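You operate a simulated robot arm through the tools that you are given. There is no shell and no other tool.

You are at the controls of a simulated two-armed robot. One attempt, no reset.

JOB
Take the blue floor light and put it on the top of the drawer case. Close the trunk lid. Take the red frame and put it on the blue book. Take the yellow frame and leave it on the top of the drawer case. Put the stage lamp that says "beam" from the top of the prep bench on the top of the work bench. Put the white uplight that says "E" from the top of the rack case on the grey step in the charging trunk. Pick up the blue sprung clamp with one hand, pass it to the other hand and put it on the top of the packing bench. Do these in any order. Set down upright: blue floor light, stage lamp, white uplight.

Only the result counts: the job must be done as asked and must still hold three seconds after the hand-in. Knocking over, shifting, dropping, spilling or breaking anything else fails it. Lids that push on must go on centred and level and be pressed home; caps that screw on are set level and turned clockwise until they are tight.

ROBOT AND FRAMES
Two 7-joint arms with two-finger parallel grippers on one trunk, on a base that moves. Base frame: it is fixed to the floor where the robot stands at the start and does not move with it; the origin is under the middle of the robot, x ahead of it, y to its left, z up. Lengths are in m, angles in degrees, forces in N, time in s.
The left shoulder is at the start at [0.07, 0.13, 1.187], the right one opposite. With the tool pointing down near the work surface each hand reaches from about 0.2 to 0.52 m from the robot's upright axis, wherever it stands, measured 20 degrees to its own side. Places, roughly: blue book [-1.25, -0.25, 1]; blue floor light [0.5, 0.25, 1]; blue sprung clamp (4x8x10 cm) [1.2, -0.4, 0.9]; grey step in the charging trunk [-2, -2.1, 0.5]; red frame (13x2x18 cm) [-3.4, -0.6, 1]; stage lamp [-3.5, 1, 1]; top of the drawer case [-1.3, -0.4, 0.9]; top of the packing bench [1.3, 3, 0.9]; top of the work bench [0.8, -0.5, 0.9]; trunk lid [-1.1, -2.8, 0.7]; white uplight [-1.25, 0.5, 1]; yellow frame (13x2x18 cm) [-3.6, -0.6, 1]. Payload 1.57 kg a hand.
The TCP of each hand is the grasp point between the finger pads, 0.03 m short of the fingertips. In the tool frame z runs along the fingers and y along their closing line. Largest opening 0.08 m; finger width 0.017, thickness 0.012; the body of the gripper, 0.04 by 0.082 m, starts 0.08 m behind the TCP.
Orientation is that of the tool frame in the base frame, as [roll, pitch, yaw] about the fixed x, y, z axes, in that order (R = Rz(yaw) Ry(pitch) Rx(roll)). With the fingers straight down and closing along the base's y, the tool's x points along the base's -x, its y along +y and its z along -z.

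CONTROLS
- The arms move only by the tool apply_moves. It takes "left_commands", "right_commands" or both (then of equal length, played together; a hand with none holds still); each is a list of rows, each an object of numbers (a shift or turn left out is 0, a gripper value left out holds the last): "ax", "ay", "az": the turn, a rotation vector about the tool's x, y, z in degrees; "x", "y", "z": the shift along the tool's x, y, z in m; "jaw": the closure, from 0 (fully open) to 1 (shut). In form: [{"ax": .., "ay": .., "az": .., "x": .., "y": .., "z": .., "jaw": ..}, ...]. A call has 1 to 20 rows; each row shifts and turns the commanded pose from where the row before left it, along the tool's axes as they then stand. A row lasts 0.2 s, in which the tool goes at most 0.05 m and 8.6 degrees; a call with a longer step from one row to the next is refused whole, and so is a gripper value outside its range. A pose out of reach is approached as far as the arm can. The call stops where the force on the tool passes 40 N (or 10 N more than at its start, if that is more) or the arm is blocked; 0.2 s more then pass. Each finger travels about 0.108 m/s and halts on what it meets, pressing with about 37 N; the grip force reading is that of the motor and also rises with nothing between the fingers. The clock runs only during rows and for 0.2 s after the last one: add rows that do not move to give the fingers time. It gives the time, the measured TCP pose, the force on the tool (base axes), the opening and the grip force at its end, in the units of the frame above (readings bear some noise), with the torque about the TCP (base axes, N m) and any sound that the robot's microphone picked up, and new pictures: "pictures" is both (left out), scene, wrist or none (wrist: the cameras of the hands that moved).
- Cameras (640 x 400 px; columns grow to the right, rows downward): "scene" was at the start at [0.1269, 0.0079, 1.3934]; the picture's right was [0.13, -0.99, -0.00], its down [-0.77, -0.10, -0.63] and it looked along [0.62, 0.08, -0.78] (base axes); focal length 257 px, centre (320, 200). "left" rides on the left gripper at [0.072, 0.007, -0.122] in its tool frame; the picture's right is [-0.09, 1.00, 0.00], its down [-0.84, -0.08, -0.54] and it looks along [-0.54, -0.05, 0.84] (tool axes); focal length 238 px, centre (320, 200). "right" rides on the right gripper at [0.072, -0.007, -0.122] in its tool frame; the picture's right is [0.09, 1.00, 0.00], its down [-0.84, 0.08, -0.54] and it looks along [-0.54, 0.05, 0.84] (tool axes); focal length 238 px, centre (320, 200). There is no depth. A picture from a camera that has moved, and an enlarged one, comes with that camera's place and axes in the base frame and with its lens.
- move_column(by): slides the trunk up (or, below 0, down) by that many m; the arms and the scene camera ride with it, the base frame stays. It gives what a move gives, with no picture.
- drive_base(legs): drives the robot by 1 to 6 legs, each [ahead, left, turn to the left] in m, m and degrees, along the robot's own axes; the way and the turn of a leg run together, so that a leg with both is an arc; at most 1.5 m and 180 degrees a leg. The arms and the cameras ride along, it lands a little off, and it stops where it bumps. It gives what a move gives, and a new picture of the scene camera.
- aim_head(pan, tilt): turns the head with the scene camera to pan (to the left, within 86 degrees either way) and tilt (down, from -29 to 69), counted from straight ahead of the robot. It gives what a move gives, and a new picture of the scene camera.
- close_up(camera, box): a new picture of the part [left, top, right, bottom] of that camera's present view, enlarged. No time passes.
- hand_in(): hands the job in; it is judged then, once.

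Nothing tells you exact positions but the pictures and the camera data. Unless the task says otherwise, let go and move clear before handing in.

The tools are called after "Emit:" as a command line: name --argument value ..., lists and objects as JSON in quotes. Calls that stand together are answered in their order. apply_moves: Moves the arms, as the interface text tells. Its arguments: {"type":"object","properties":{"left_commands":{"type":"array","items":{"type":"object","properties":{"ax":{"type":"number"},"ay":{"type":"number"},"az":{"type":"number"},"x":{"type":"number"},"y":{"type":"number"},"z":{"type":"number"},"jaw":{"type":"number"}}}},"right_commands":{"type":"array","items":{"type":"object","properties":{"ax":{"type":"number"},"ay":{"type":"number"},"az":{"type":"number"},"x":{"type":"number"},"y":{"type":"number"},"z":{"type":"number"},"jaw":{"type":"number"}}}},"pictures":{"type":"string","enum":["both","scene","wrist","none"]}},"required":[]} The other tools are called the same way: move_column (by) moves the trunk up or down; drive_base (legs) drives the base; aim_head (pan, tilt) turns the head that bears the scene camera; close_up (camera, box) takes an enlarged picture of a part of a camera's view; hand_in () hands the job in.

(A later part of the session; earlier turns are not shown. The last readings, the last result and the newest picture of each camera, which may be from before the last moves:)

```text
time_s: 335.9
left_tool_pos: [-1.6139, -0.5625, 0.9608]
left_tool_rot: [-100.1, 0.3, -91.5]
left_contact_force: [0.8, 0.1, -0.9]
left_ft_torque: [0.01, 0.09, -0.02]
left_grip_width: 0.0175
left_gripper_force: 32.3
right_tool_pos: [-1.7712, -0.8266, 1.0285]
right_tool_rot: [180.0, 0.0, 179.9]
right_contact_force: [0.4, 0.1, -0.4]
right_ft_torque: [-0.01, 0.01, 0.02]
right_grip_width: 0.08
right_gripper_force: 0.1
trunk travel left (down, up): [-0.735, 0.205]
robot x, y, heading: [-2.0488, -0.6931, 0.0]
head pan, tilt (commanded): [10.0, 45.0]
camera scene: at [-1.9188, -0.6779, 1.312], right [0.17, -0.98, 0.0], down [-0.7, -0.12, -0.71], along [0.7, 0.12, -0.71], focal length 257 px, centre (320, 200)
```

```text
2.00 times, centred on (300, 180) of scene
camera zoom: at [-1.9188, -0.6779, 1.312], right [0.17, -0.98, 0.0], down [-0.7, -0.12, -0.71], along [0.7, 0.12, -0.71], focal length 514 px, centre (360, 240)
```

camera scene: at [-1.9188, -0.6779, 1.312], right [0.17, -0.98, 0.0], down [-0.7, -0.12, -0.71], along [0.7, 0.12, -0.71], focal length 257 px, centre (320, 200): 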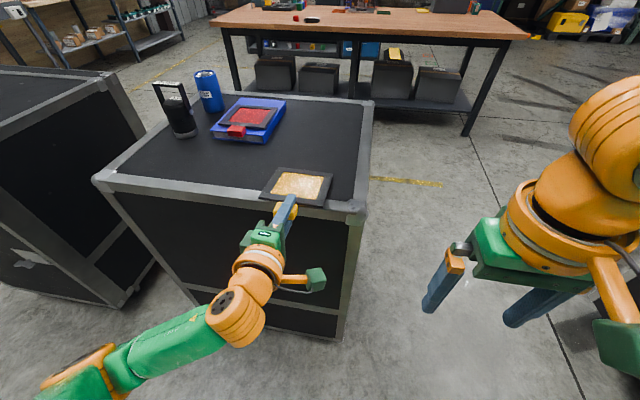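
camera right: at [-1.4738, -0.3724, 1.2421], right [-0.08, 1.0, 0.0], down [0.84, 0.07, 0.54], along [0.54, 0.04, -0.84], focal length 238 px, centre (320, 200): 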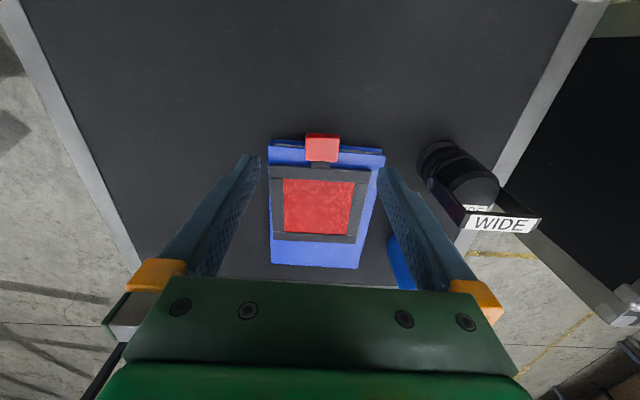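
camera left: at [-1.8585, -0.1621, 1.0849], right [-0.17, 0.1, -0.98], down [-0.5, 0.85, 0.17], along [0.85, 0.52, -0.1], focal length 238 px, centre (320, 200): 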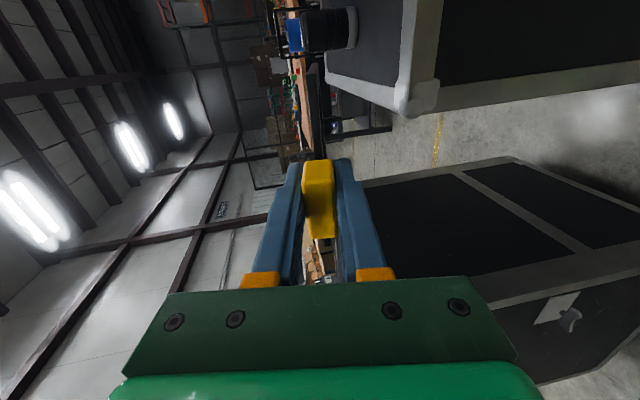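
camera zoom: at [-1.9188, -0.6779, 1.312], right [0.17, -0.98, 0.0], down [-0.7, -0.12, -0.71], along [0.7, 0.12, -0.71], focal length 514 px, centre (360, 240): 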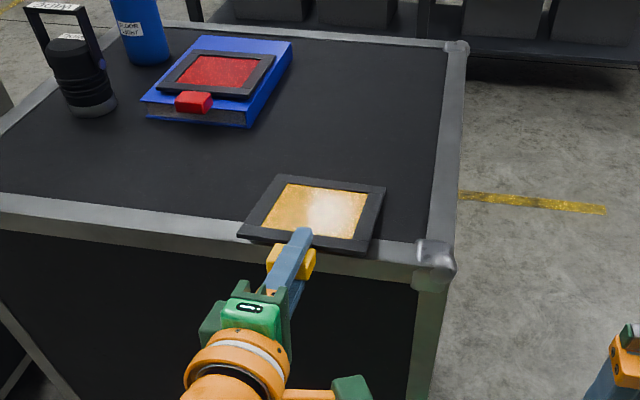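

Emit:
apply_moves --left_commands '[{"y": 0.003, "z": 0.0005}, {}]' --pictures "none"

Emit:
apply_moves --left_commands '[{"y": 0.003, "z": 0.0005}, {}]' --pictures "none"

Emit:
apply_moves --left_commands '[{"y": 0.003, "z": 0.0005}, {}]' --pictures "none"

```text
time_s: 336.5
left_tool_pos: [-1.6156, -0.5627, 0.9592]
left_tool_rot: [-99.9, 0.1, -91.5]
left_contact_force: [-0.3, 0.2, 3.0]
left_ft_torque: [-0.18, -0.48, -0.02]
left_grip_width: 0.0178
left_gripper_force: 32.4
right_tool_pos: [-1.7727, -0.8265, 1.0291]
right_tool_rot: [-179.9, 0.1, 179.9]
right_contact_force: [-0.3, 0.5, 0.0]
right_ft_torque: [0.0, 0.01, -0.02]
right_grip_width: 0.0801
right_gripper_force: 0.1
trunk travel left (down, up): [-0.735, 0.205]
robot x, y, heading: [-2.0483, -0.6889, 0.1]
head pan, tilt (commanded): [10.0, 45.0]
```

```text
time_s: 337.1
left_tool_pos: [-1.6163, -0.5632, 0.9558]
left_tool_rot: [-100.1, 0.3, -91.5]
left_contact_force: [0.6, 0.0, 5.4]
left_ft_torque: [-0.16, -0.89, 0.0]
left_grip_width: 0.0176
left_gripper_force: 32.9
right_tool_pos: [-1.7743, -0.8261, 1.0292]
right_tool_rot: [-180.0, 0.0, 179.9]
right_contact_force: [0.2, 1.0, 0.3]
right_ft_torque: [0.0, -0.04, 0.01]
right_grip_width: 0.08
right_gripper_force: 0.1
trunk travel left (down, up): [-0.735, 0.205]
robot x, y, heading: [-2.0514, -0.6901, -0.1]
head pan, tilt (commanded): [10.0, 45.0]
```

```text
time_s: 337.7
left_tool_pos: [-1.6164, -0.5629, 0.9531]
left_tool_rot: [-100.0, 0.4, -91.5]
left_contact_force: [0.3, 0.8, 6.3]
left_ft_torque: [-0.14, -1.05, 0.05]
left_grip_width: 0.0181
left_gripper_force: 32.2
right_tool_pos: [-1.7757, -0.8266, 1.0289]
right_tool_rot: [-179.9, 0.3, 179.8]
right_contact_force: [0.6, 0.6, -0.4]
right_ft_torque: [0.01, -0.01, 0.0]
right_grip_width: 0.0802
right_gripper_force: 0.0
trunk travel left (down, up): [-0.735, 0.205]
robot x, y, heading: [-2.0551, -0.6864, 0.1]
head pan, tilt (commanded): [10.0, 45.0]
```

Contact at the far edge. Opening slightly, then lowering the hand (outside the case edge) so the frame settles.

Emit:
apply_moves --left_commands '[{"jaw": 0.6}, {"jaw": 0.6}, {"y": 0.005, "z": 0.0009}, {"y": 0.005, "z": 0.0009}, {"y": 0.005, "z": 0.0009}, {}]' --pictures "both"

Emit:
close_up --camera "scene" --box '[200, 130, 400, 280]'

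```text
time_s: 339.1
left_tool_pos: [-1.6141, -0.5618, 0.9357]
left_tool_rot: [-100.1, 0.3, -91.4]
left_contact_force: [-0.7, 0.3, -0.6]
left_ft_torque: [0.02, -0.02, -0.03]
left_grip_width: 0.032
left_gripper_force: 0.0
right_tool_pos: [-1.7728, -0.8274, 1.0286]
right_tool_rot: [179.9, 0.0, 179.9]
right_contact_force: [0.4, 0.1, -1.1]
right_ft_torque: [0.03, 0.0, 0.02]
right_grip_width: 0.0799
right_gripper_force: 0.0
trunk travel left (down, up): [-0.735, 0.205]
robot x, y, heading: [-2.0552, -0.6902, 0.4]
head pan, tilt (commanded): [10.0, 45.0]
camera scene: at [-1.9191, -0.678, 1.312], right [0.17, -0.98, 0.0], down [-0.7, -0.12, -0.71], along [0.7, 0.12, -0.71], focal length 257 px, centre (320, 200)
camera left: at [-1.7371, -0.6307, 0.9507], right [-0.17, 0.1, -0.98], down [-0.5, 0.85, 0.17], along [0.85, 0.52, -0.1], focal length 238 px, centre (320, 200)
```

scene: 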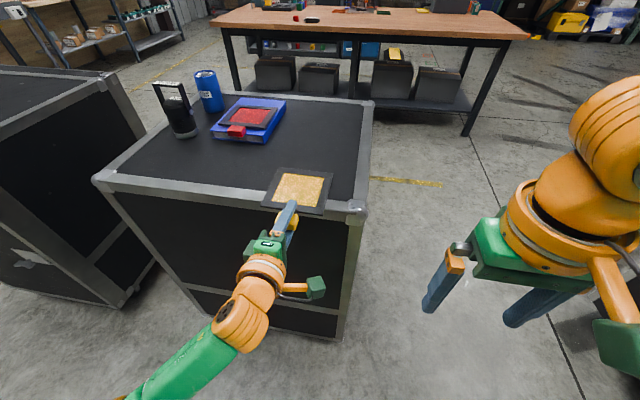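
left: 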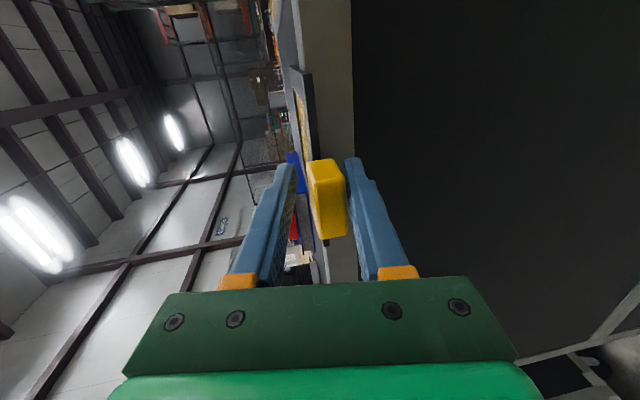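

```text
2.67 times, centred on (300, 205) of scene
camera zoom: at [-1.9191, -0.678, 1.312], right [0.17, -0.98, 0.0], down [-0.7, -0.12, -0.71], along [0.7, 0.12, -0.71], focal length 686 px, centre (373, 187)
```

zoom: 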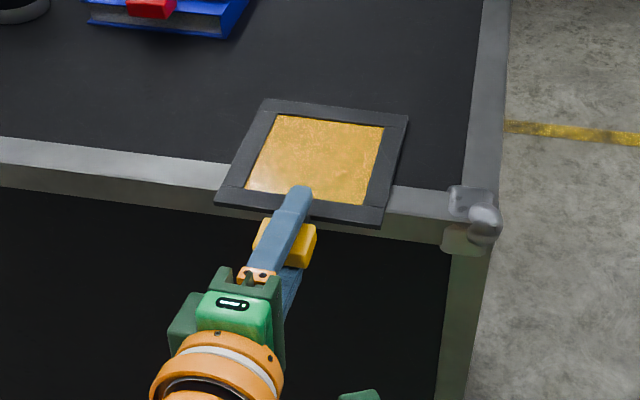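

The yellow frame rests on the case with its tab overhanging, free of the fingers. I'll back out, close the fingers, and push it further onto the top.

Emit:
drive_base --legs '[[-0.1, 0, 0]]'

Emit:
close_up --camera "scene" --box '[200, 110, 400, 260]'

Emit:
close_up --camera "left" --box '[160, 0, 480, 300]'

```text
time_s: 340.2
left_tool_pos: [-1.712, -0.5632, 0.935]
left_tool_rot: [-100.2, 0.2, -91.5]
left_contact_force: [-0.3, 0.9, 0.2]
left_ft_torque: [0.02, -0.01, -0.02]
left_grip_width: 0.0321
left_gripper_force: 0.2
right_tool_pos: [-1.8709, -0.8265, 1.027]
right_tool_rot: [180.0, -0.1, 180.0]
right_contact_force: [0.1, 0.3, 1.5]
right_ft_torque: [0.01, 0.02, -0.01]
right_grip_width: 0.0801
right_gripper_force: 0.1
trunk travel left (down, up): [-0.735, 0.205]
robot x, y, heading: [-2.1548, -0.6899, 0.1]
head pan, tilt (commanded): [10.0, 45.0]
camera scene: at [-2.0166, -0.6782, 1.3118], right [0.17, -0.98, 0.0], down [-0.7, -0.12, -0.71], along [0.7, 0.12, -0.71], focal length 257 px, centre (320, 200)
```

scene: 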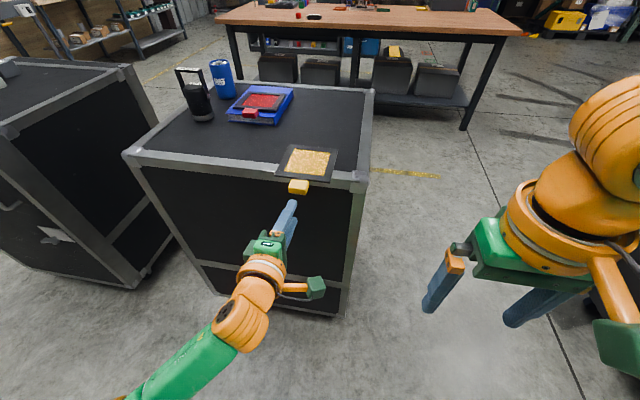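

```text
2.67 times, centred on (300, 185) of scene
camera zoom: at [-2.0166, -0.6782, 1.3118], right [0.17, -0.98, 0.0], down [-0.7, -0.12, -0.71], along [0.7, 0.12, -0.71], focal length 686 px, centre (373, 240)
```

zoom: 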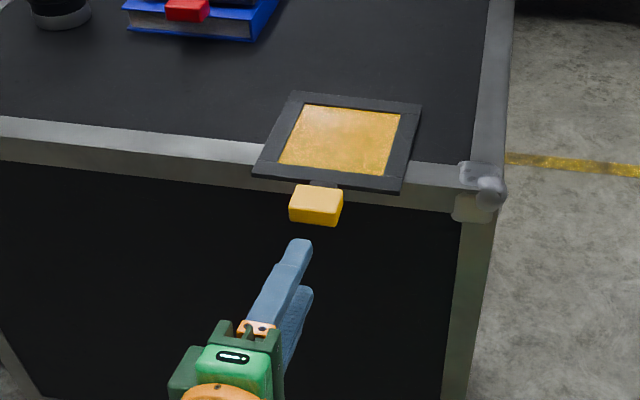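

```text
1.33 times, centred on (320, 150) of left
camera zoom: at [-1.8351, -0.6311, 0.9503], right [-0.17, 0.1, -0.98], down [-0.5, 0.85, 0.18], along [0.85, 0.52, -0.1], focal length 318 px, centre (320, 267)
```

zoom: 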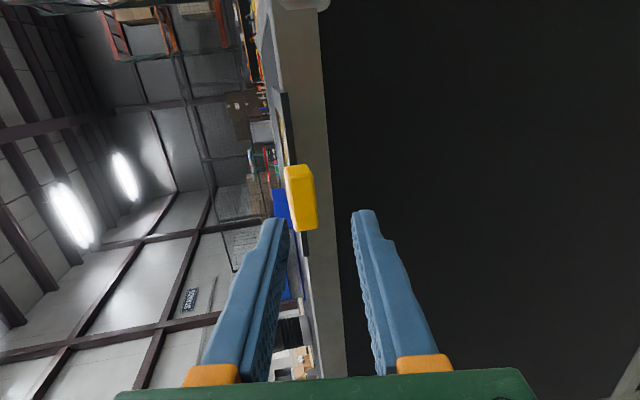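

I'll close the fingers and push the tab's rear face forward ~6 cm so the frame is fully on the case top.

Emit:
apply_moves --left_commands '[{"jaw": 1, "y": -0.0079, "z": -0.0014}, {"jaw": 1}, {"z": 0.0197, "y": -0.0035}, {"z": 0.0197, "y": -0.0035}, {"z": 0.0098, "y": -0.0017}, {"z": 0.0098, "y": -0.0017}, {}]' --pictures "both"

Emit:
close_up --camera "scene" --box '[200, 110, 400, 260]'

```text
time_s: 341.8
left_tool_pos: [-1.6521, -0.5639, 0.9439]
left_tool_rot: [-100.1, 0.3, -91.5]
left_contact_force: [-0.3, 0.0, 0.5]
left_ft_torque: [0.02, 0.01, 0.0]
left_grip_width: 0.0001
left_gripper_force: 21.1
right_tool_pos: [-1.8719, -0.8269, 1.0283]
right_tool_rot: [-180.0, 0.0, 179.8]
right_contact_force: [0.1, -0.7, -0.4]
right_ft_torque: [0.04, -0.01, 0.01]
right_grip_width: 0.0802
right_gripper_force: 0.0
trunk travel left (down, up): [-0.735, 0.205]
robot x, y, heading: [-2.1516, -0.6917, 0.3]
head pan, tilt (commanded): [10.0, 45.0]
camera scene: at [-2.0185, -0.6782, 1.312], right [0.17, -0.98, 0.0], down [-0.7, -0.12, -0.71], along [0.7, 0.12, -0.71], focal length 257 px, centre (320, 200)
camera left: at [-1.7759, -0.6328, 0.9584], right [-0.17, 0.1, -0.98], down [-0.5, 0.85, 0.17], along [0.85, 0.52, -0.1], focal length 238 px, centre (320, 200)
```

scene: 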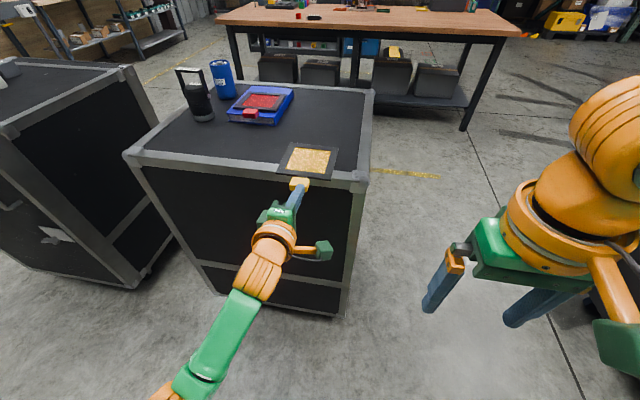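
left: 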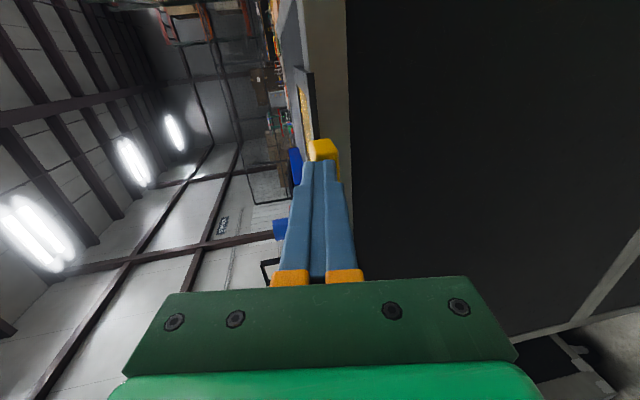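

```text
2.67 times, centred on (300, 185) of scene
camera zoom: at [-2.0185, -0.6782, 1.312], right [0.17, -0.98, 0.0], down [-0.7, -0.12, -0.71], along [0.7, 0.12, -0.71], focal length 686 px, centre (373, 240)
```

zoom: 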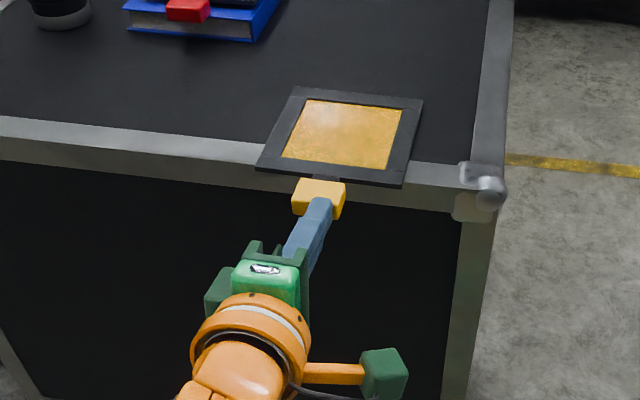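

Contacting the tab. Continuing the push.

Emit:
apply_moves --left_commands '[{"z": 0.0098, "y": -0.0017}, {"z": 0.0098, "y": -0.0017}, {"z": 0.0098, "y": -0.0017}, {"z": 0.0098, "y": -0.0017}, {"z": 0.0098, "y": -0.0017}, {}]' --pictures "scene"

Emit:
close_up --camera "scene" --box '[200, 110, 400, 260]'

```text
time_s: 342.9
left_tool_pos: [-1.6282, -0.5657, 0.95]
left_tool_rot: [-99.6, 0.1, -91.4]
left_contact_force: [-35.9, -0.2, 5.7]
left_ft_torque: [-0.01, -0.07, 0.24]
left_grip_width: 0.0
left_gripper_force: 21.2
right_tool_pos: [-1.8875, -0.8259, 1.0325]
right_tool_rot: [179.8, 1.0, -179.9]
right_contact_force: [-0.2, -0.1, -0.1]
right_ft_torque: [-0.01, 0.01, 0.01]
right_grip_width: 0.08
right_gripper_force: 0.1
trunk travel left (down, up): [-0.735, 0.205]
robot x, y, heading: [-2.1499, -0.6929, 0.3]
head pan, tilt (commanded): [10.0, 45.0]
stopped in row 5 (left hand): the force on the tool passed its limit at 50 N (the readings are from after the stop); the commanded pose is now the measured one
camera scene: at [-2.0393, -0.6786, 1.3142], right [0.18, -0.98, 0.0], down [-0.68, -0.12, -0.72], along [0.71, 0.13, -0.7], focal length 257 px, centre (320, 200)
```

scene: 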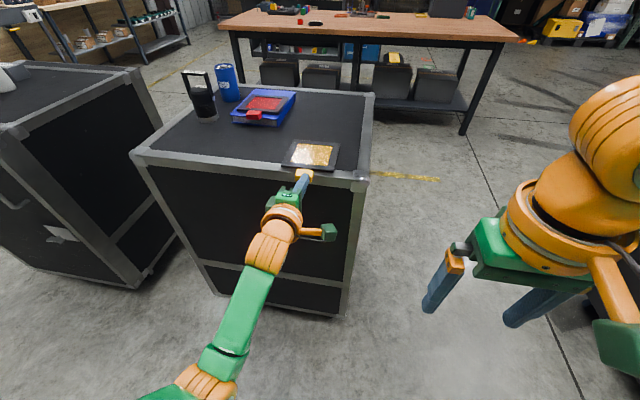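

```text
2.67 times, centred on (300, 185) of scene
camera zoom: at [-2.0393, -0.6786, 1.3142], right [0.18, -0.98, 0.0], down [-0.68, -0.12, -0.72], along [0.71, 0.13, -0.7], focal length 686 px, centre (373, 240)
```

zoom: 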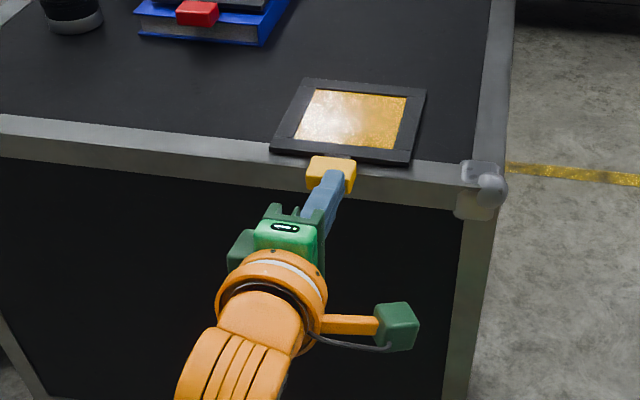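

The tab met the case's edge (it's as far as it goes; now ~3 cm of tab overhangs). Backing off the hand.

Emit:
apply_moves --left_commands '[{"z": -0.0197, "y": 0.0035}, {"z": -0.0197, "y": 0.0035}, {}]' --pictures "none"

Emit:
drive_base --legs '[[-0.2, 0, 0]]'

Emit:
aim_head --pan 10 --tilt 35

Emit:
close_up --camera "scene" --box '[140, 80, 400, 260]'

```text
time_s: 343.7
left_tool_pos: [-1.6543, -0.5647, 0.9427]
left_tool_rot: [-100.7, 0.1, -91.4]
left_contact_force: [0.1, -0.1, -0.6]
left_ft_torque: [0.0, 0.0, -0.01]
left_grip_width: 0.0001
left_gripper_force: 21.5
right_tool_pos: [-1.8717, -0.8257, 1.0286]
right_tool_rot: [180.0, 0.0, 179.9]
right_contact_force: [0.7, -0.1, -0.3]
right_ft_torque: [-0.01, -0.01, -0.03]
right_grip_width: 0.0799
right_gripper_force: 0.0
trunk travel left (down, up): [-0.735, 0.205]
robot x, y, heading: [-2.154, -0.6932, 0.0]
head pan, tilt (commanded): [10.0, 45.0]
```

```text
time_s: 345.2
left_tool_pos: [-1.8516, -0.5638, 0.9402]
left_tool_rot: [-100.5, 0.2, -91.2]
left_contact_force: [-0.3, -0.1, -0.5]
left_ft_torque: [0.02, 0.0, 0.0]
left_grip_width: 0.0
left_gripper_force: 21.1
right_tool_pos: [-2.0685, -0.8252, 1.0287]
right_tool_rot: [179.9, -0.2, -179.9]
right_contact_force: [0.1, 0.3, 0.5]
right_ft_torque: [0.02, 0.01, 0.02]
right_grip_width: 0.08
right_gripper_force: 0.0
trunk travel left (down, up): [-0.735, 0.205]
robot x, y, heading: [-2.3511, -0.6915, 0.2]
head pan, tilt (commanded): [10.0, 45.0]
camera scene: at [-2.216, -0.6782, 1.3118], right [0.18, -0.98, 0.0], down [-0.7, -0.13, -0.71], along [0.69, 0.13, -0.71], focal length 257 px, centre (320, 200)
```

scene: 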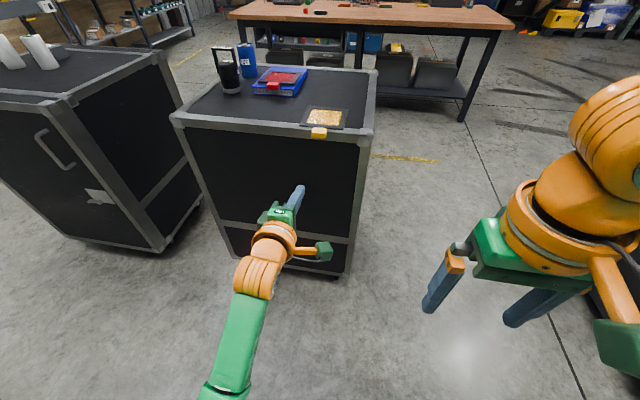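

```text
time_s: 346.0
left_tool_pos: [-1.8528, -0.5627, 0.9418]
left_tool_rot: [-100.5, 0.2, -91.2]
left_contact_force: [-0.1, 0.0, -0.8]
left_ft_torque: [-0.01, 0.0, -0.03]
left_grip_width: 0.0001
left_gripper_force: 20.8
right_tool_pos: [-2.0705, -0.8266, 1.0286]
right_tool_rot: [-180.0, 0.0, -179.8]
right_contact_force: [0.3, 0.1, -0.4]
right_ft_torque: [-0.02, 0.02, 0.02]
right_grip_width: 0.08
right_gripper_force: 0.1
trunk travel left (down, up): [-0.735, 0.205]
robot x, y, heading: [-2.3497, -0.6899, 0.4]
head pan, tilt (commanded): [10.0, 35.0]
camera scene: at [-2.2115, -0.677, 1.3268], right [0.18, -0.98, 0.0], down [-0.56, -0.1, -0.82], along [0.81, 0.15, -0.57], focal length 257 px, centre (320, 200)
```

scene: 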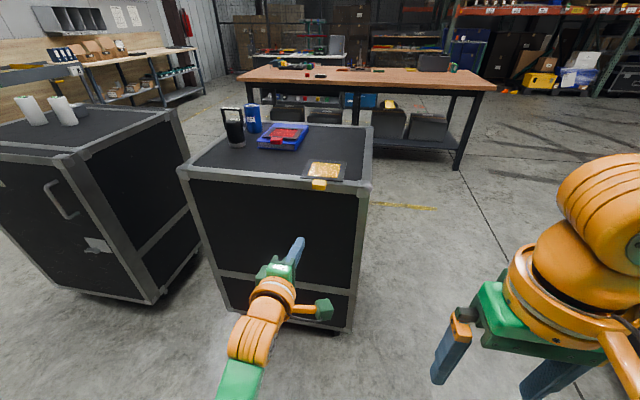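

```text
2.22 times, centred on (270, 170) of scene
camera zoom: at [-2.2115, -0.677, 1.3268], right [0.18, -0.98, 0.0], down [-0.56, -0.1, -0.82], along [0.81, 0.15, -0.57], focal length 571 px, centre (431, 267)
```

zoom: 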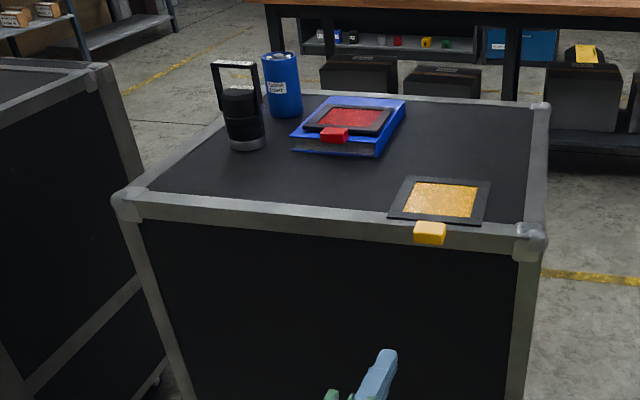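

Both frames are placed, and the lamps and light are undisturbed. Now I return the left hand to a neutral down-pointing pose.

Emit:
apply_moves --left_commands '[{"ax": -8, "jaw": 0}, {"ax": -8}, {"ax": -8}, {"ax": -8}, {"ax": -8}, {"y": 0.023, "z": -0.019}, {"y": 0.023, "z": -0.019}, {"y": 0.023, "z": -0.019}, {"ax": -8}, {"ax": -8}, {"ax": -8}, {"ax": -8}, {"ax": -7.5}, {}]' --pictures "none"

Emit:
apply_moves --left_commands '[{"az": 8.2}, {"az": 8.2}, {"az": 8.2}, {"az": 8.2}, {"az": 8.2}, {"az": 8.2}, {"az": 8.2}, {"az": 8.2}, {"az": 8.2}, {"az": 8.2}, {"az": 7.5}, {}]' --pictures "scene"

```text
time_s: 347.8
left_tool_pos: [-1.9063, -0.5444, 1.0106]
left_tool_rot: [-128.8, 2.2, -88.9]
left_contact_force: [0.6, 0.4, -0.8]
left_ft_torque: [0.0, 0.01, -0.01]
left_grip_width: 0.0799
left_gripper_force: 0.0
left hand out of reach, approached as far as the arm can: row 8
right_tool_pos: [-2.0709, -0.8256, 1.0292]
right_tool_rot: [180.0, 0.0, -179.8]
right_contact_force: [-0.5, 0.1, -0.3]
right_ft_torque: [0.03, 0.0, 0.02]
right_grip_width: 0.0799
right_gripper_force: 0.0
trunk travel left (down, up): [-0.735, 0.205]
robot x, y, heading: [-2.3475, -0.689, 0.3]
head pan, tilt (commanded): [10.0, 35.0]
stopped in row 8 (left hand): the arm was blocked; the commanded pose is now the measured one
```

```text
time_s: 350.4
left_tool_pos: [-1.9073, -0.5455, 1.0093]
left_tool_rot: [177.1, 51.1, 179.1]
left_contact_force: [1.6, 0.0, 0.4]
left_ft_torque: [-0.01, -0.06, -0.01]
left_grip_width: 0.0803
left_gripper_force: 0.0
right_tool_pos: [-2.07, -0.8246, 1.0283]
right_tool_rot: [-179.9, -0.1, -179.8]
right_contact_force: [0.5, 0.1, 0.0]
right_ft_torque: [0.03, 0.02, 0.0]
right_grip_width: 0.0799
right_gripper_force: 0.2
trunk travel left (down, up): [-0.735, 0.205]
robot x, y, heading: [-2.3474, -0.6923, 0.7]
head pan, tilt (commanded): [10.0, 35.0]
camera scene: at [-2.211, -0.677, 1.3268], right [0.18, -0.98, 0.0], down [-0.56, -0.1, -0.82], along [0.81, 0.15, -0.57], focal length 257 px, centre (320, 200)
```

scene: 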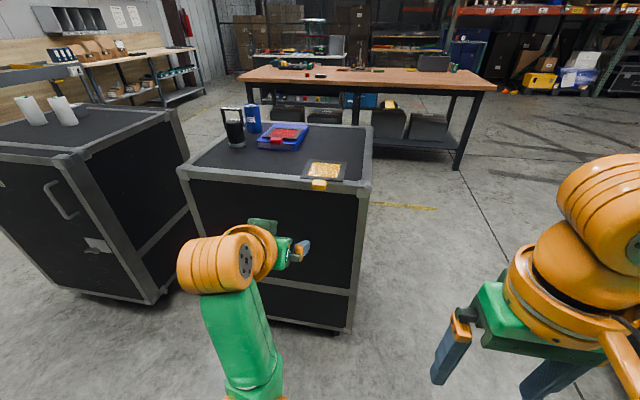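

Emit:
apply_moves --left_commands '[{"ay": 8}, {"ay": 8}, {"ay": 8}, {"ay": 8}, {"ay": 8}, {"ay": 8}, {"ay": 3}, {}]' --pictures "scene"

```text
time_s: 352.2
left_tool_pos: [-1.8764, -0.5471, 0.9771]
left_tool_rot: [178.9, -0.2, -179.1]
left_contact_force: [-0.3, -0.5, 1.0]
left_ft_torque: [0.03, 0.0, 0.0]
left_grip_width: 0.08
left_gripper_force: 0.1
left hand out of reach, approached as far as the arm can: row 1, 2, 3, 7
right_tool_pos: [-2.0706, -0.8257, 1.0288]
right_tool_rot: [180.0, 0.0, -179.8]
right_contact_force: [-0.1, 0.3, -0.3]
right_ft_torque: [0.0, 0.02, -0.03]
right_grip_width: 0.08
right_gripper_force: 0.0
trunk travel left (down, up): [-0.735, 0.205]
robot x, y, heading: [-2.3506, -0.6914, 0.6]
head pan, tilt (commanded): [10.0, 35.0]
camera scene: at [-2.2108, -0.6772, 1.3268], right [0.18, -0.98, 0.0], down [-0.56, -0.1, -0.82], along [0.81, 0.15, -0.57], focal length 257 px, centre (320, 200)
```

scene: 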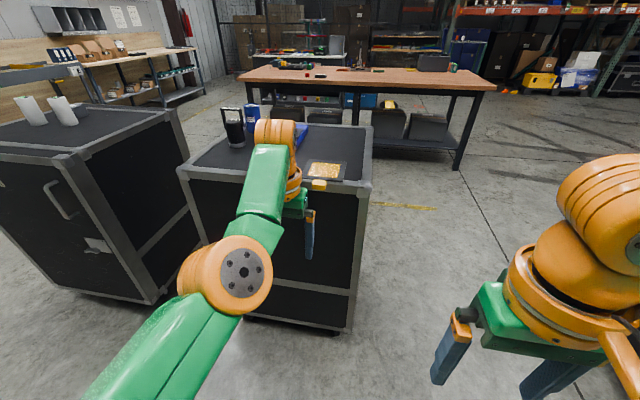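

Neutral again. Lowering and retracting it away from the reach limit.

Emit:
apply_moves --left_commands '[{"z": 0.02}, {"z": 0.02}, {"z": 0.02}, {"x": 0.02, "z": 0.01}, {"x": 0.03}, {"x": 0.03}, {"x": 0.03}, {"x": 0.03}, {}]' --pictures "none"

Emit:
move_column --by 0.09

```text
time_s: 354.2
left_tool_pos: [-1.9165, -0.5187, 0.8711]
left_tool_rot: [178.9, -0.1, -179.1]
left_contact_force: [0.6, -0.1, 0.2]
left_ft_torque: [0.0, -0.03, -0.02]
left_grip_width: 0.08
left_gripper_force: 0.1
left hand out of reach, approached as far as the arm can: row 5, 6, 7, 8
right_tool_pos: [-2.069, -0.8252, 1.0281]
right_tool_rot: [-179.9, 0.0, -179.8]
right_contact_force: [0.2, -0.3, -0.5]
right_ft_torque: [-0.03, 0.01, -0.01]
right_grip_width: 0.0798
right_gripper_force: 0.0
trunk travel left (down, up): [-0.735, 0.205]
robot x, y, heading: [-2.3486, -0.6895, 0.2]
head pan, tilt (commanded): [10.0, 35.0]
```

```text
time_s: 355.4
left_tool_pos: [-1.9155, -0.5175, 0.9607]
left_tool_rot: [178.9, -0.2, -179.2]
left_contact_force: [0.5, 0.5, -0.1]
left_ft_torque: [0.01, 0.01, -0.01]
left_grip_width: 0.0801
left_gripper_force: 0.1
right_tool_pos: [-2.071, -0.8256, 1.1174]
right_tool_rot: [-180.0, 0.1, -179.7]
right_contact_force: [0.2, -0.6, -0.4]
right_ft_torque: [0.0, -0.02, 0.0]
right_grip_width: 0.08
right_gripper_force: 0.0
trunk travel left (down, up): [-0.825, 0.115]
robot x, y, heading: [-2.3459, -0.6904, 0.2]
head pan, tilt (commanded): [10.0, 35.0]
```

Emit:
apply_moves --left_commands '[{"y": 0.03}, {"y": 0.03}, {"y": 0.03}, {"y": 0.03}, {}]' --pictures "scene"

Emit:
apply_moves --left_commands '[{"x": 0.03}, {"x": 0.03}, {}]' --pictures "none"

```text
time_s: 356.6
left_tool_pos: [-1.9173, -0.3968, 0.9632]
left_tool_rot: [178.9, -0.2, -179.3]
left_contact_force: [0.4, -0.8, 0.1]
left_ft_torque: [-0.02, -0.03, -0.03]
left_grip_width: 0.0801
left_gripper_force: 0.1
right_tool_pos: [-2.0692, -0.826, 1.118]
right_tool_rot: [179.9, 0.1, -179.9]
right_contact_force: [0.9, -0.4, -0.1]
right_ft_torque: [0.01, -0.03, 0.01]
right_grip_width: 0.08
right_gripper_force: 0.0
trunk travel left (down, up): [-0.825, 0.115]
robot x, y, heading: [-2.3472, -0.6919, 0.6]
head pan, tilt (commanded): [10.0, 35.0]
camera scene: at [-2.2109, -0.6773, 1.4168], right [0.18, -0.98, 0.0], down [-0.56, -0.1, -0.82], along [0.81, 0.15, -0.57], focal length 257 px, centre (320, 200)
```

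scene: 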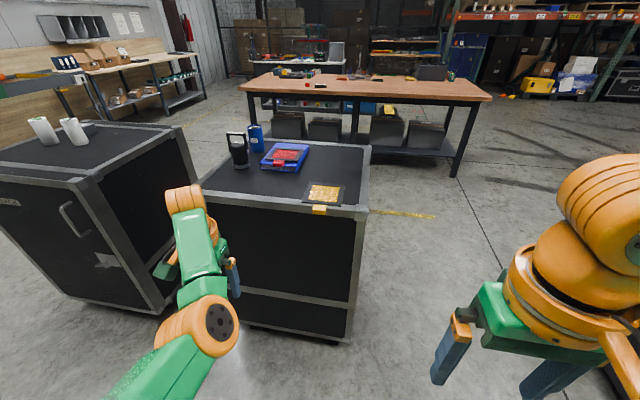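

```text
time_s: 357.4
left_tool_pos: [-1.9758, -0.399, 0.9619]
left_tool_rot: [178.9, -0.2, -179.2]
left_contact_force: [0.4, 0.8, 0.0]
left_ft_torque: [0.02, 0.02, -0.01]
left_grip_width: 0.08
left_gripper_force: 0.1
right_tool_pos: [-2.0697, -0.8248, 1.1197]
right_tool_rot: [179.9, 0.0, -179.8]
right_contact_force: [-0.2, -0.1, 0.3]
right_ft_torque: [0.01, 0.02, -0.03]
right_grip_width: 0.0799
right_gripper_force: 0.1
trunk travel left (down, up): [-0.825, 0.115]
robot x, y, heading: [-2.3512, -0.6941, 0.1]
head pan, tilt (commanded): [10.0, 35.0]
```

Emit:
apply_moves --left_commands '[{"x": 0.03, "z": -0.03}, {"x": 0.03, "z": -0.03}, {"z": -0.03}, {"z": -0.03}, {}]' --pictures "none"

Emit:
apply_moves --left_commands '[{"y": -0.03}, {"y": -0.03}, {"y": -0.03}, {"y": -0.02}, {}]' --pictures "scene"

```text
time_s: 358.6
left_tool_pos: [-2.0359, -0.3891, 1.0851]
left_tool_rot: [178.8, -0.2, -179.3]
left_contact_force: [-0.4, -0.3, 0.0]
left_ft_torque: [0.0, 0.0, -0.01]
left_grip_width: 0.0801
left_gripper_force: 0.0
left hand out of reach, approached as far as the arm can: row 2
right_tool_pos: [-2.0703, -0.8266, 1.1188]
right_tool_rot: [179.9, 0.0, -179.8]
right_contact_force: [0.0, -0.6, -0.3]
right_ft_torque: [0.01, -0.03, -0.01]
right_grip_width: 0.0799
right_gripper_force: 0.1
trunk travel left (down, up): [-0.825, 0.115]
robot x, y, heading: [-2.3495, -0.6918, 0.5]
head pan, tilt (commanded): [10.0, 35.0]
```

```text
time_s: 359.8
left_tool_pos: [-2.0215, -0.3965, 1.086]
left_tool_rot: [178.9, -0.1, -179.2]
left_contact_force: [0.5, -0.2, 1.2]
left_ft_torque: [-0.05, 0.0, 0.01]
left_grip_width: 0.0798
left_gripper_force: 0.0
left hand out of reach, approached as far as the arm can: row 1, 2, 3, 4
right_tool_pos: [-2.0699, -0.8274, 1.1176]
right_tool_rot: [179.9, 0.0, -179.8]
right_contact_force: [-0.1, -0.1, -0.1]
right_ft_torque: [-0.01, -0.02, 0.01]
right_grip_width: 0.0798
right_gripper_force: 0.0
trunk travel left (down, up): [-0.825, 0.115]
robot x, y, heading: [-2.3478, -0.6911, 0.4]
head pan, tilt (commanded): [10.0, 35.0]
camera scene: at [-2.2109, -0.677, 1.4168], right [0.18, -0.98, 0.0], down [-0.56, -0.1, -0.82], along [0.81, 0.15, -0.57], focal length 257 px, centre (320, 200)
```

scene: 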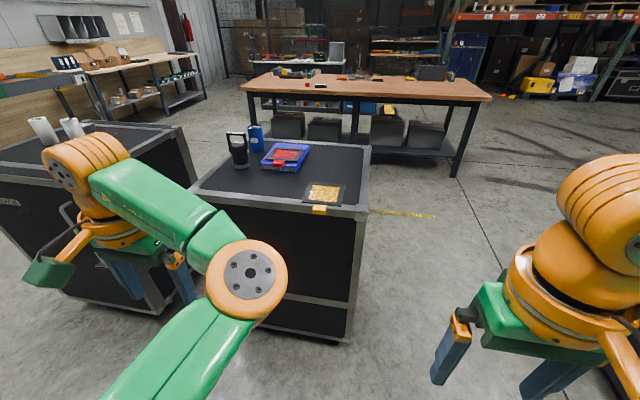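

The left elbow has flipped inward. I'll stretch the arm out to the left and bring it back in, as that restored the normal posture before.

Emit:
apply_moves --left_commands '[{"y": 0.04}, {"y": 0.04}, {"y": 0.04}, {"y": 0.04, "x": -0.015}, {"y": 0.04, "x": -0.02}, {"y": 0.03, "x": -0.02}, {"y": 0.03, "x": -0.02}, {}]' --pictures "none"

Emit:
apply_moves --left_commands '[{"z": 0.03}, {"z": 0.03}, {"z": 0.03}, {}]' --pictures "scene"

```text
time_s: 361.6
left_tool_pos: [-1.9954, -0.2087, 1.0717]
left_tool_rot: [178.9, -0.1, -179.1]
left_contact_force: [-0.1, 0.3, 0.3]
left_ft_torque: [-0.05, -0.03, -0.02]
left_grip_width: 0.0801
left_gripper_force: 0.1
left hand out of reach, approached as far as the arm can: row 5, 6, 7
right_tool_pos: [-2.0713, -0.8252, 1.1184]
right_tool_rot: [-179.8, 0.1, -179.7]
right_contact_force: [0.0, -0.4, 0.5]
right_ft_torque: [0.04, -0.02, 0.04]
right_grip_width: 0.0799
right_gripper_force: 0.0
trunk travel left (down, up): [-0.825, 0.115]
robot x, y, heading: [-2.347, -0.6923, 0.2]
head pan, tilt (commanded): [10.0, 35.0]
```

```text
time_s: 362.6
left_tool_pos: [-1.9884, -0.203, 0.9826]
left_tool_rot: [178.8, -0.1, -179.2]
left_contact_force: [-1.1, -0.1, 0.0]
left_ft_torque: [0.01, 0.04, 0.02]
left_grip_width: 0.0799
left_gripper_force: 0.0
left hand out of reach, approached as far as the arm can: row 1, 2
right_tool_pos: [-2.0701, -0.8259, 1.1178]
right_tool_rot: [-180.0, 0.0, -179.8]
right_contact_force: [-0.1, -0.1, 0.4]
right_ft_torque: [0.01, -0.01, -0.01]
right_grip_width: 0.0801
right_gripper_force: 0.0
trunk travel left (down, up): [-0.825, 0.115]
robot x, y, heading: [-2.3491, -0.6955, 0.5]
head pan, tilt (commanded): [10.0, 35.0]
camera scene: at [-2.2111, -0.677, 1.4168], right [0.18, -0.98, 0.0], down [-0.56, -0.1, -0.82], along [0.81, 0.15, -0.57], focal length 257 px, centre (320, 200)
```

scene: 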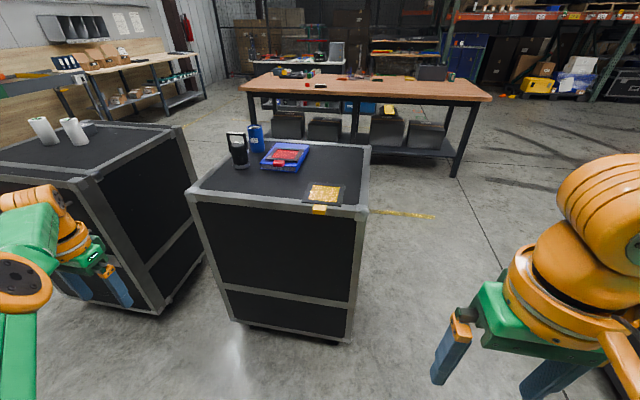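

Emit:
apply_moves --left_commands '[{"x": 0.02, "y": -0.02}, {"x": 0.02, "y": -0.02}, {"x": 0.02, "y": -0.02}, {"x": 0.02, "y": -0.02}, {}]' --pictures "scene"

```text
time_s: 363.8
left_tool_pos: [-1.988, -0.2029, 0.9819]
left_tool_rot: [178.9, -0.2, -179.2]
left_contact_force: [0.0, 0.2, 0.8]
left_ft_torque: [0.03, 0.0, 0.0]
left_grip_width: 0.0801
left_gripper_force: 0.1
left hand out of reach, approached as far as the arm can: row 1, 2, 3, 4
right_tool_pos: [-2.0688, -0.8249, 1.1183]
right_tool_rot: [-180.0, 0.1, -179.8]
right_contact_force: [-0.8, 0.4, 0.6]
right_ft_torque: [-0.03, -0.01, -0.03]
right_grip_width: 0.0798
right_gripper_force: 0.1
trunk travel left (down, up): [-0.825, 0.115]
robot x, y, heading: [-2.35, -0.691, 0.1]
head pan, tilt (commanded): [10.0, 35.0]
camera scene: at [-2.2109, -0.6769, 1.4168], right [0.18, -0.98, 0.0], down [-0.56, -0.1, -0.82], along [0.81, 0.15, -0.57], focal length 257 px, centre (320, 200)
```

scene: 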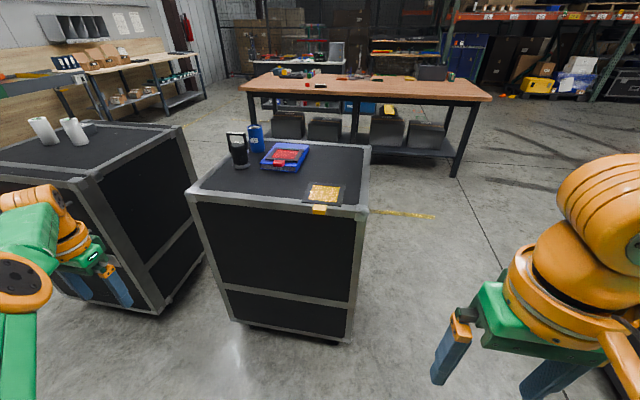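

Emit:
apply_moves --left_commands '[{"z": 0.03}, {"z": 0.03}, {}]' --pictures "none"

Emit:
apply_moves --left_commands '[{"x": 0.02, "y": -0.02}, {"x": 0.02, "y": -0.02}, {}]' --pictures "none"

```text
time_s: 364.6
left_tool_pos: [-1.9903, -0.2046, 0.9212]
left_tool_rot: [178.9, -0.2, -179.2]
left_contact_force: [0.0, 0.3, -0.4]
left_ft_torque: [0.02, -0.01, 0.0]
left_grip_width: 0.0798
left_gripper_force: 0.0
left hand out of reach, approached as far as the arm can: row 2
right_tool_pos: [-2.071, -0.8271, 1.1173]
right_tool_rot: [180.0, 0.0, -179.8]
right_contact_force: [0.1, -0.1, 0.0]
right_ft_torque: [-0.01, 0.0, -0.01]
right_grip_width: 0.08
right_gripper_force: 0.0
trunk travel left (down, up): [-0.825, 0.115]
robot x, y, heading: [-2.3482, -0.6889, 0.4]
head pan, tilt (commanded): [10.0, 35.0]
```

```text
time_s: 365.4
left_tool_pos: [-2.0281, -0.247, 0.9211]
left_tool_rot: [179.0, -0.3, -179.2]
left_contact_force: [0.6, 0.4, -0.2]
left_ft_torque: [-0.03, 0.04, -0.03]
left_grip_width: 0.0799
left_gripper_force: 0.0
right_tool_pos: [-2.0695, -0.8262, 1.1176]
right_tool_rot: [180.0, 0.0, -179.8]
right_contact_force: [0.1, 0.2, 0.6]
right_ft_torque: [0.04, 0.0, 0.0]
right_grip_width: 0.0803
right_gripper_force: 0.2
trunk travel left (down, up): [-0.825, 0.115]
robot x, y, heading: [-2.3519, -0.6935, 0.2]
head pan, tilt (commanded): [10.0, 35.0]
```

Freed; bringing the left hand to its normal ready position.

Emit:
apply_moves --left_commands '[{"x": 0.015, "y": -0.03}, {"x": 0.01, "y": -0.04, "z": -0.02}, {"y": -0.04, "z": -0.03}, {"y": -0.04, "z": -0.03}, {"y": -0.04, "z": -0.03}, {"y": -0.04, "z": -0.03}, {"y": -0.04, "z": -0.03}, {"z": -0.03}, {}]' --pictures "scene"

```text
time_s: 367.4
left_tool_pos: [-1.9895, -0.4097, 1.0782]
left_tool_rot: [178.9, -0.2, -179.2]
left_contact_force: [0.6, 0.0, -0.3]
left_ft_torque: [0.02, -0.03, 0.02]
left_grip_width: 0.0801
left_gripper_force: 0.0
left hand out of reach, approached as far as the arm can: row 4, 5, 6, 7
right_tool_pos: [-2.0705, -0.8257, 1.1189]
right_tool_rot: [180.0, 0.0, -179.8]
right_contact_force: [-0.5, -0.4, -0.2]
right_ft_torque: [0.02, 0.0, 0.02]
right_grip_width: 0.0802
right_gripper_force: 0.1
trunk travel left (down, up): [-0.825, 0.115]
robot x, y, heading: [-2.3481, -0.6928, 0.2]
head pan, tilt (commanded): [10.0, 35.0]
camera scene: at [-2.2107, -0.6771, 1.4168], right [0.18, -0.98, 0.0], down [-0.56, -0.1, -0.82], along [0.81, 0.15, -0.57], focal length 257 px, centre (320, 200)
```

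scene: 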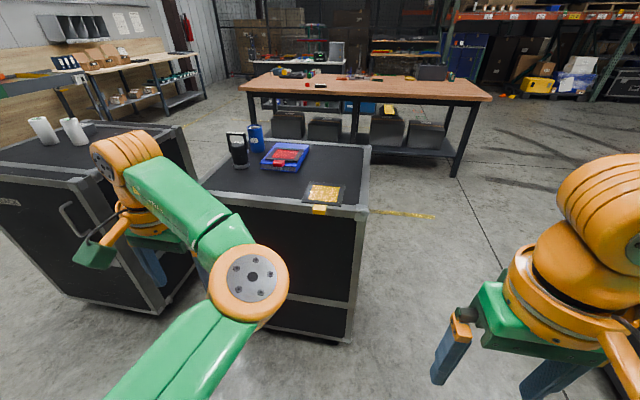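

The elbow is still inside. I'll use a ratchet: extend the arm straight, roll the hand outward there, bend, and roll it back.

Emit:
apply_moves --left_commands '[{"z": 0.03, "x": -0.02}, {"z": 0.03, "x": -0.03}, {"x": -0.03}, {"x": -0.03}, {"x": -0.02}, {"ax": -8}, {"ax": -8}, {"ax": -8}, {"ax": -8}, {"ax": -8}, {"ax": -8}, {"ax": -8}, {"ax": -8}, {}]' --pictures "scene"

```text
time_s: 370.4
left_tool_pos: [-1.881, -0.414, 1.0162]
left_tool_rot: [114.8, -0.2, -179.2]
left_contact_force: [0.3, -0.4, 0.0]
left_ft_torque: [0.01, -0.02, -0.01]
left_grip_width: 0.0801
left_gripper_force: 0.1
left hand out of reach, approached as far as the arm can: row 5, 13
right_tool_pos: [-2.0708, -0.8259, 1.1177]
right_tool_rot: [-180.0, -0.1, -179.8]
right_contact_force: [-0.2, 0.4, 0.1]
right_ft_torque: [0.04, 0.03, -0.01]
right_grip_width: 0.0802
right_gripper_force: 0.0
trunk travel left (down, up): [-0.825, 0.115]
robot x, y, heading: [-2.3489, -0.6915, 0.6]
head pan, tilt (commanded): [10.0, 35.0]
camera scene: at [-2.2109, -0.6768, 1.4168], right [0.18, -0.98, 0.0], down [-0.56, -0.1, -0.82], along [0.81, 0.15, -0.57], focal length 257 px, centre (320, 200)
```

scene: 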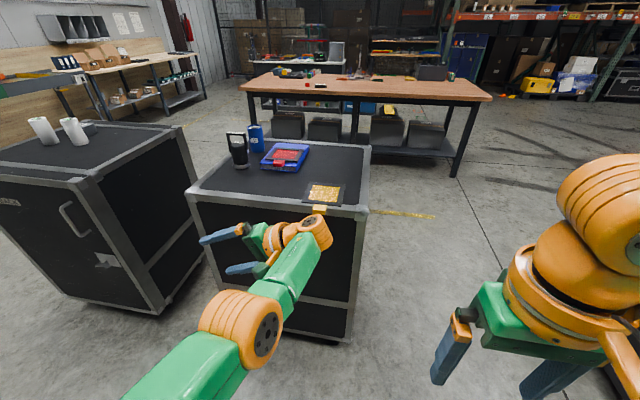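

Emit:
apply_moves --left_commands '[{"x": 0.03}, {"x": 0.03}, {"x": 0.03}, {"x": 0.03}, {}]' --pictures "scene"

```text
time_s: 371.6
left_tool_pos: [-1.9952, -0.408, 1.034]
left_tool_rot: [113.6, 3.2, -178.2]
left_contact_force: [0.2, -0.1, 0.5]
left_ft_torque: [0.04, -0.01, -0.01]
left_grip_width: 0.0802
left_gripper_force: 0.1
right_tool_pos: [-2.0693, -0.8264, 1.1178]
right_tool_rot: [179.9, 0.0, -179.8]
right_contact_force: [0.5, -0.1, 0.0]
right_ft_torque: [-0.01, 0.02, 0.02]
right_grip_width: 0.0797
right_gripper_force: 0.0
trunk travel left (down, up): [-0.825, 0.115]
robot x, y, heading: [-2.3504, -0.6899, 0.3]
head pan, tilt (commanded): [10.0, 35.0]
camera scene: at [-2.2106, -0.6773, 1.4168], right [0.18, -0.98, 0.0], down [-0.56, -0.1, -0.82], along [0.81, 0.15, -0.57], focal length 257 px, centre (320, 200)
```

scene: 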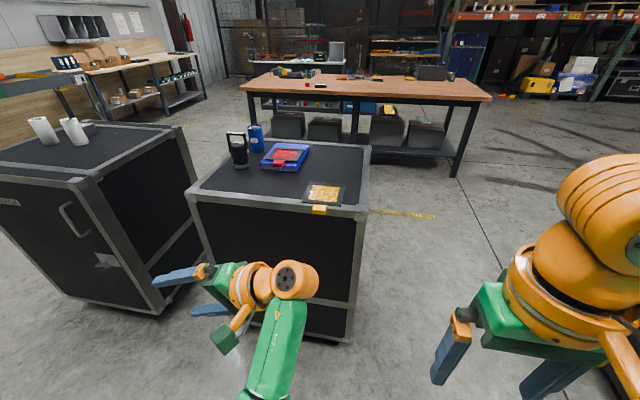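

Better: the elbow is now hanging low. Rolling the hand back to point down.

Emit:
apply_moves --left_commands '[{"ax": 8}, {"ax": 8}, {"ax": 8}, {"ax": 8}, {"ax": 8}, {"ax": 8}, {"ax": 8}, {"ax": 8}, {"ax": 1.5}, {}]' --pictures "scene"

```text
time_s: 373.8
left_tool_pos: [-1.992, -0.3971, 1.0088]
left_tool_rot: [-179.6, -0.1, -179.2]
left_contact_force: [0.7, -0.4, -0.6]
left_ft_torque: [-0.01, -0.01, -0.01]
left_grip_width: 0.0799
left_gripper_force: 0.0
left hand out of reach, approached as far as the arm can: row 4, 5, 6
right_tool_pos: [-2.0715, -0.8259, 1.1186]
right_tool_rot: [-180.0, 0.0, -179.8]
right_contact_force: [0.3, 0.1, -0.1]
right_ft_torque: [0.0, -0.02, 0.03]
right_grip_width: 0.08
right_gripper_force: 0.0
trunk travel left (down, up): [-0.825, 0.115]
robot x, y, heading: [-2.3486, -0.691, 0.4]
head pan, tilt (commanded): [10.0, 35.0]
camera scene: at [-2.211, -0.6772, 1.4168], right [0.18, -0.98, 0.0], down [-0.56, -0.1, -0.82], along [0.81, 0.15, -0.57], focal length 257 px, centre (320, 200)
```

scene: 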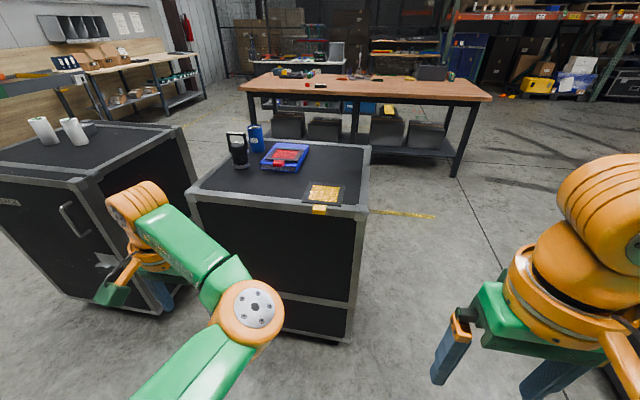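

Emit:
apply_moves --left_commands '[{"x": -0.03}, {"x": -0.03}, {"x": -0.03}, {"ax": -8}, {"ax": -8}, {"ax": -8}, {"ax": -8}, {"ax": -8}, {"ax": -8}, {"ax": -8}, {"ax": -8}, {"x": 0.03}, {"x": 0.03}, {"x": 0.03}, {"x": 0.02}, {}]' --pictures "none"

Emit:
apply_moves --left_commands '[{"z": -0.03}, {"z": -0.03}, {"z": -0.03}, {"z": -0.03}, {"z": -0.03}, {}]' --pictures "scene"

```text
time_s: 377.2
left_tool_pos: [-1.9934, -0.3807, 1.0555]
left_tool_rot: [113.6, 8.2, -177.6]
left_contact_force: [-0.1, -0.5, 0.3]
left_ft_torque: [0.0, -0.02, 0.02]
left_grip_width: 0.08
left_gripper_force: 0.0
right_tool_pos: [-2.0699, -0.8256, 1.1181]
right_tool_rot: [-180.0, 0.0, -179.7]
right_contact_force: [-0.1, 0.2, 0.0]
right_ft_torque: [0.01, 0.0, 0.01]
right_grip_width: 0.0801
right_gripper_force: 0.1
trunk travel left (down, up): [-0.825, 0.115]
robot x, y, heading: [-2.3467, -0.6914, 0.3]
head pan, tilt (commanded): [10.0, 35.0]
stopped in row 16 (left hand): the arm was blocked; the commanded pose is now the measured one
```

```text
time_s: 378.6
left_tool_pos: [-1.988, -0.4364, 1.0992]
left_tool_rot: [112.3, 8.1, -176.6]
left_contact_force: [0.1, -0.9, 0.2]
left_ft_torque: [0.03, -0.01, 0.0]
left_grip_width: 0.0802
left_gripper_force: 0.0
left hand out of reach, approached as far as the arm can: row 3, 4, 5
right_tool_pos: [-2.0693, -0.8253, 1.1182]
right_tool_rot: [179.9, -0.1, -179.9]
right_contact_force: [0.5, -0.2, 0.4]
right_ft_torque: [-0.01, -0.01, -0.01]
right_grip_width: 0.0799
right_gripper_force: 0.1
trunk travel left (down, up): [-0.825, 0.115]
robot x, y, heading: [-2.3494, -0.6918, 0.4]
head pan, tilt (commanded): [10.0, 35.0]
camera scene: at [-2.2109, -0.6773, 1.4168], right [0.18, -0.98, 0.0], down [-0.56, -0.1, -0.82], along [0.81, 0.15, -0.57], focal length 257 px, centre (320, 200)
```

scene: 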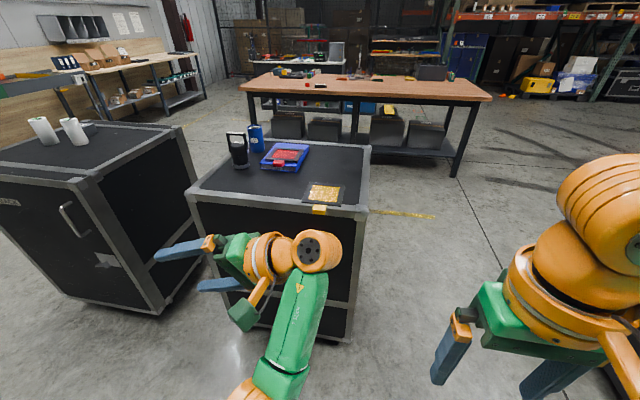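

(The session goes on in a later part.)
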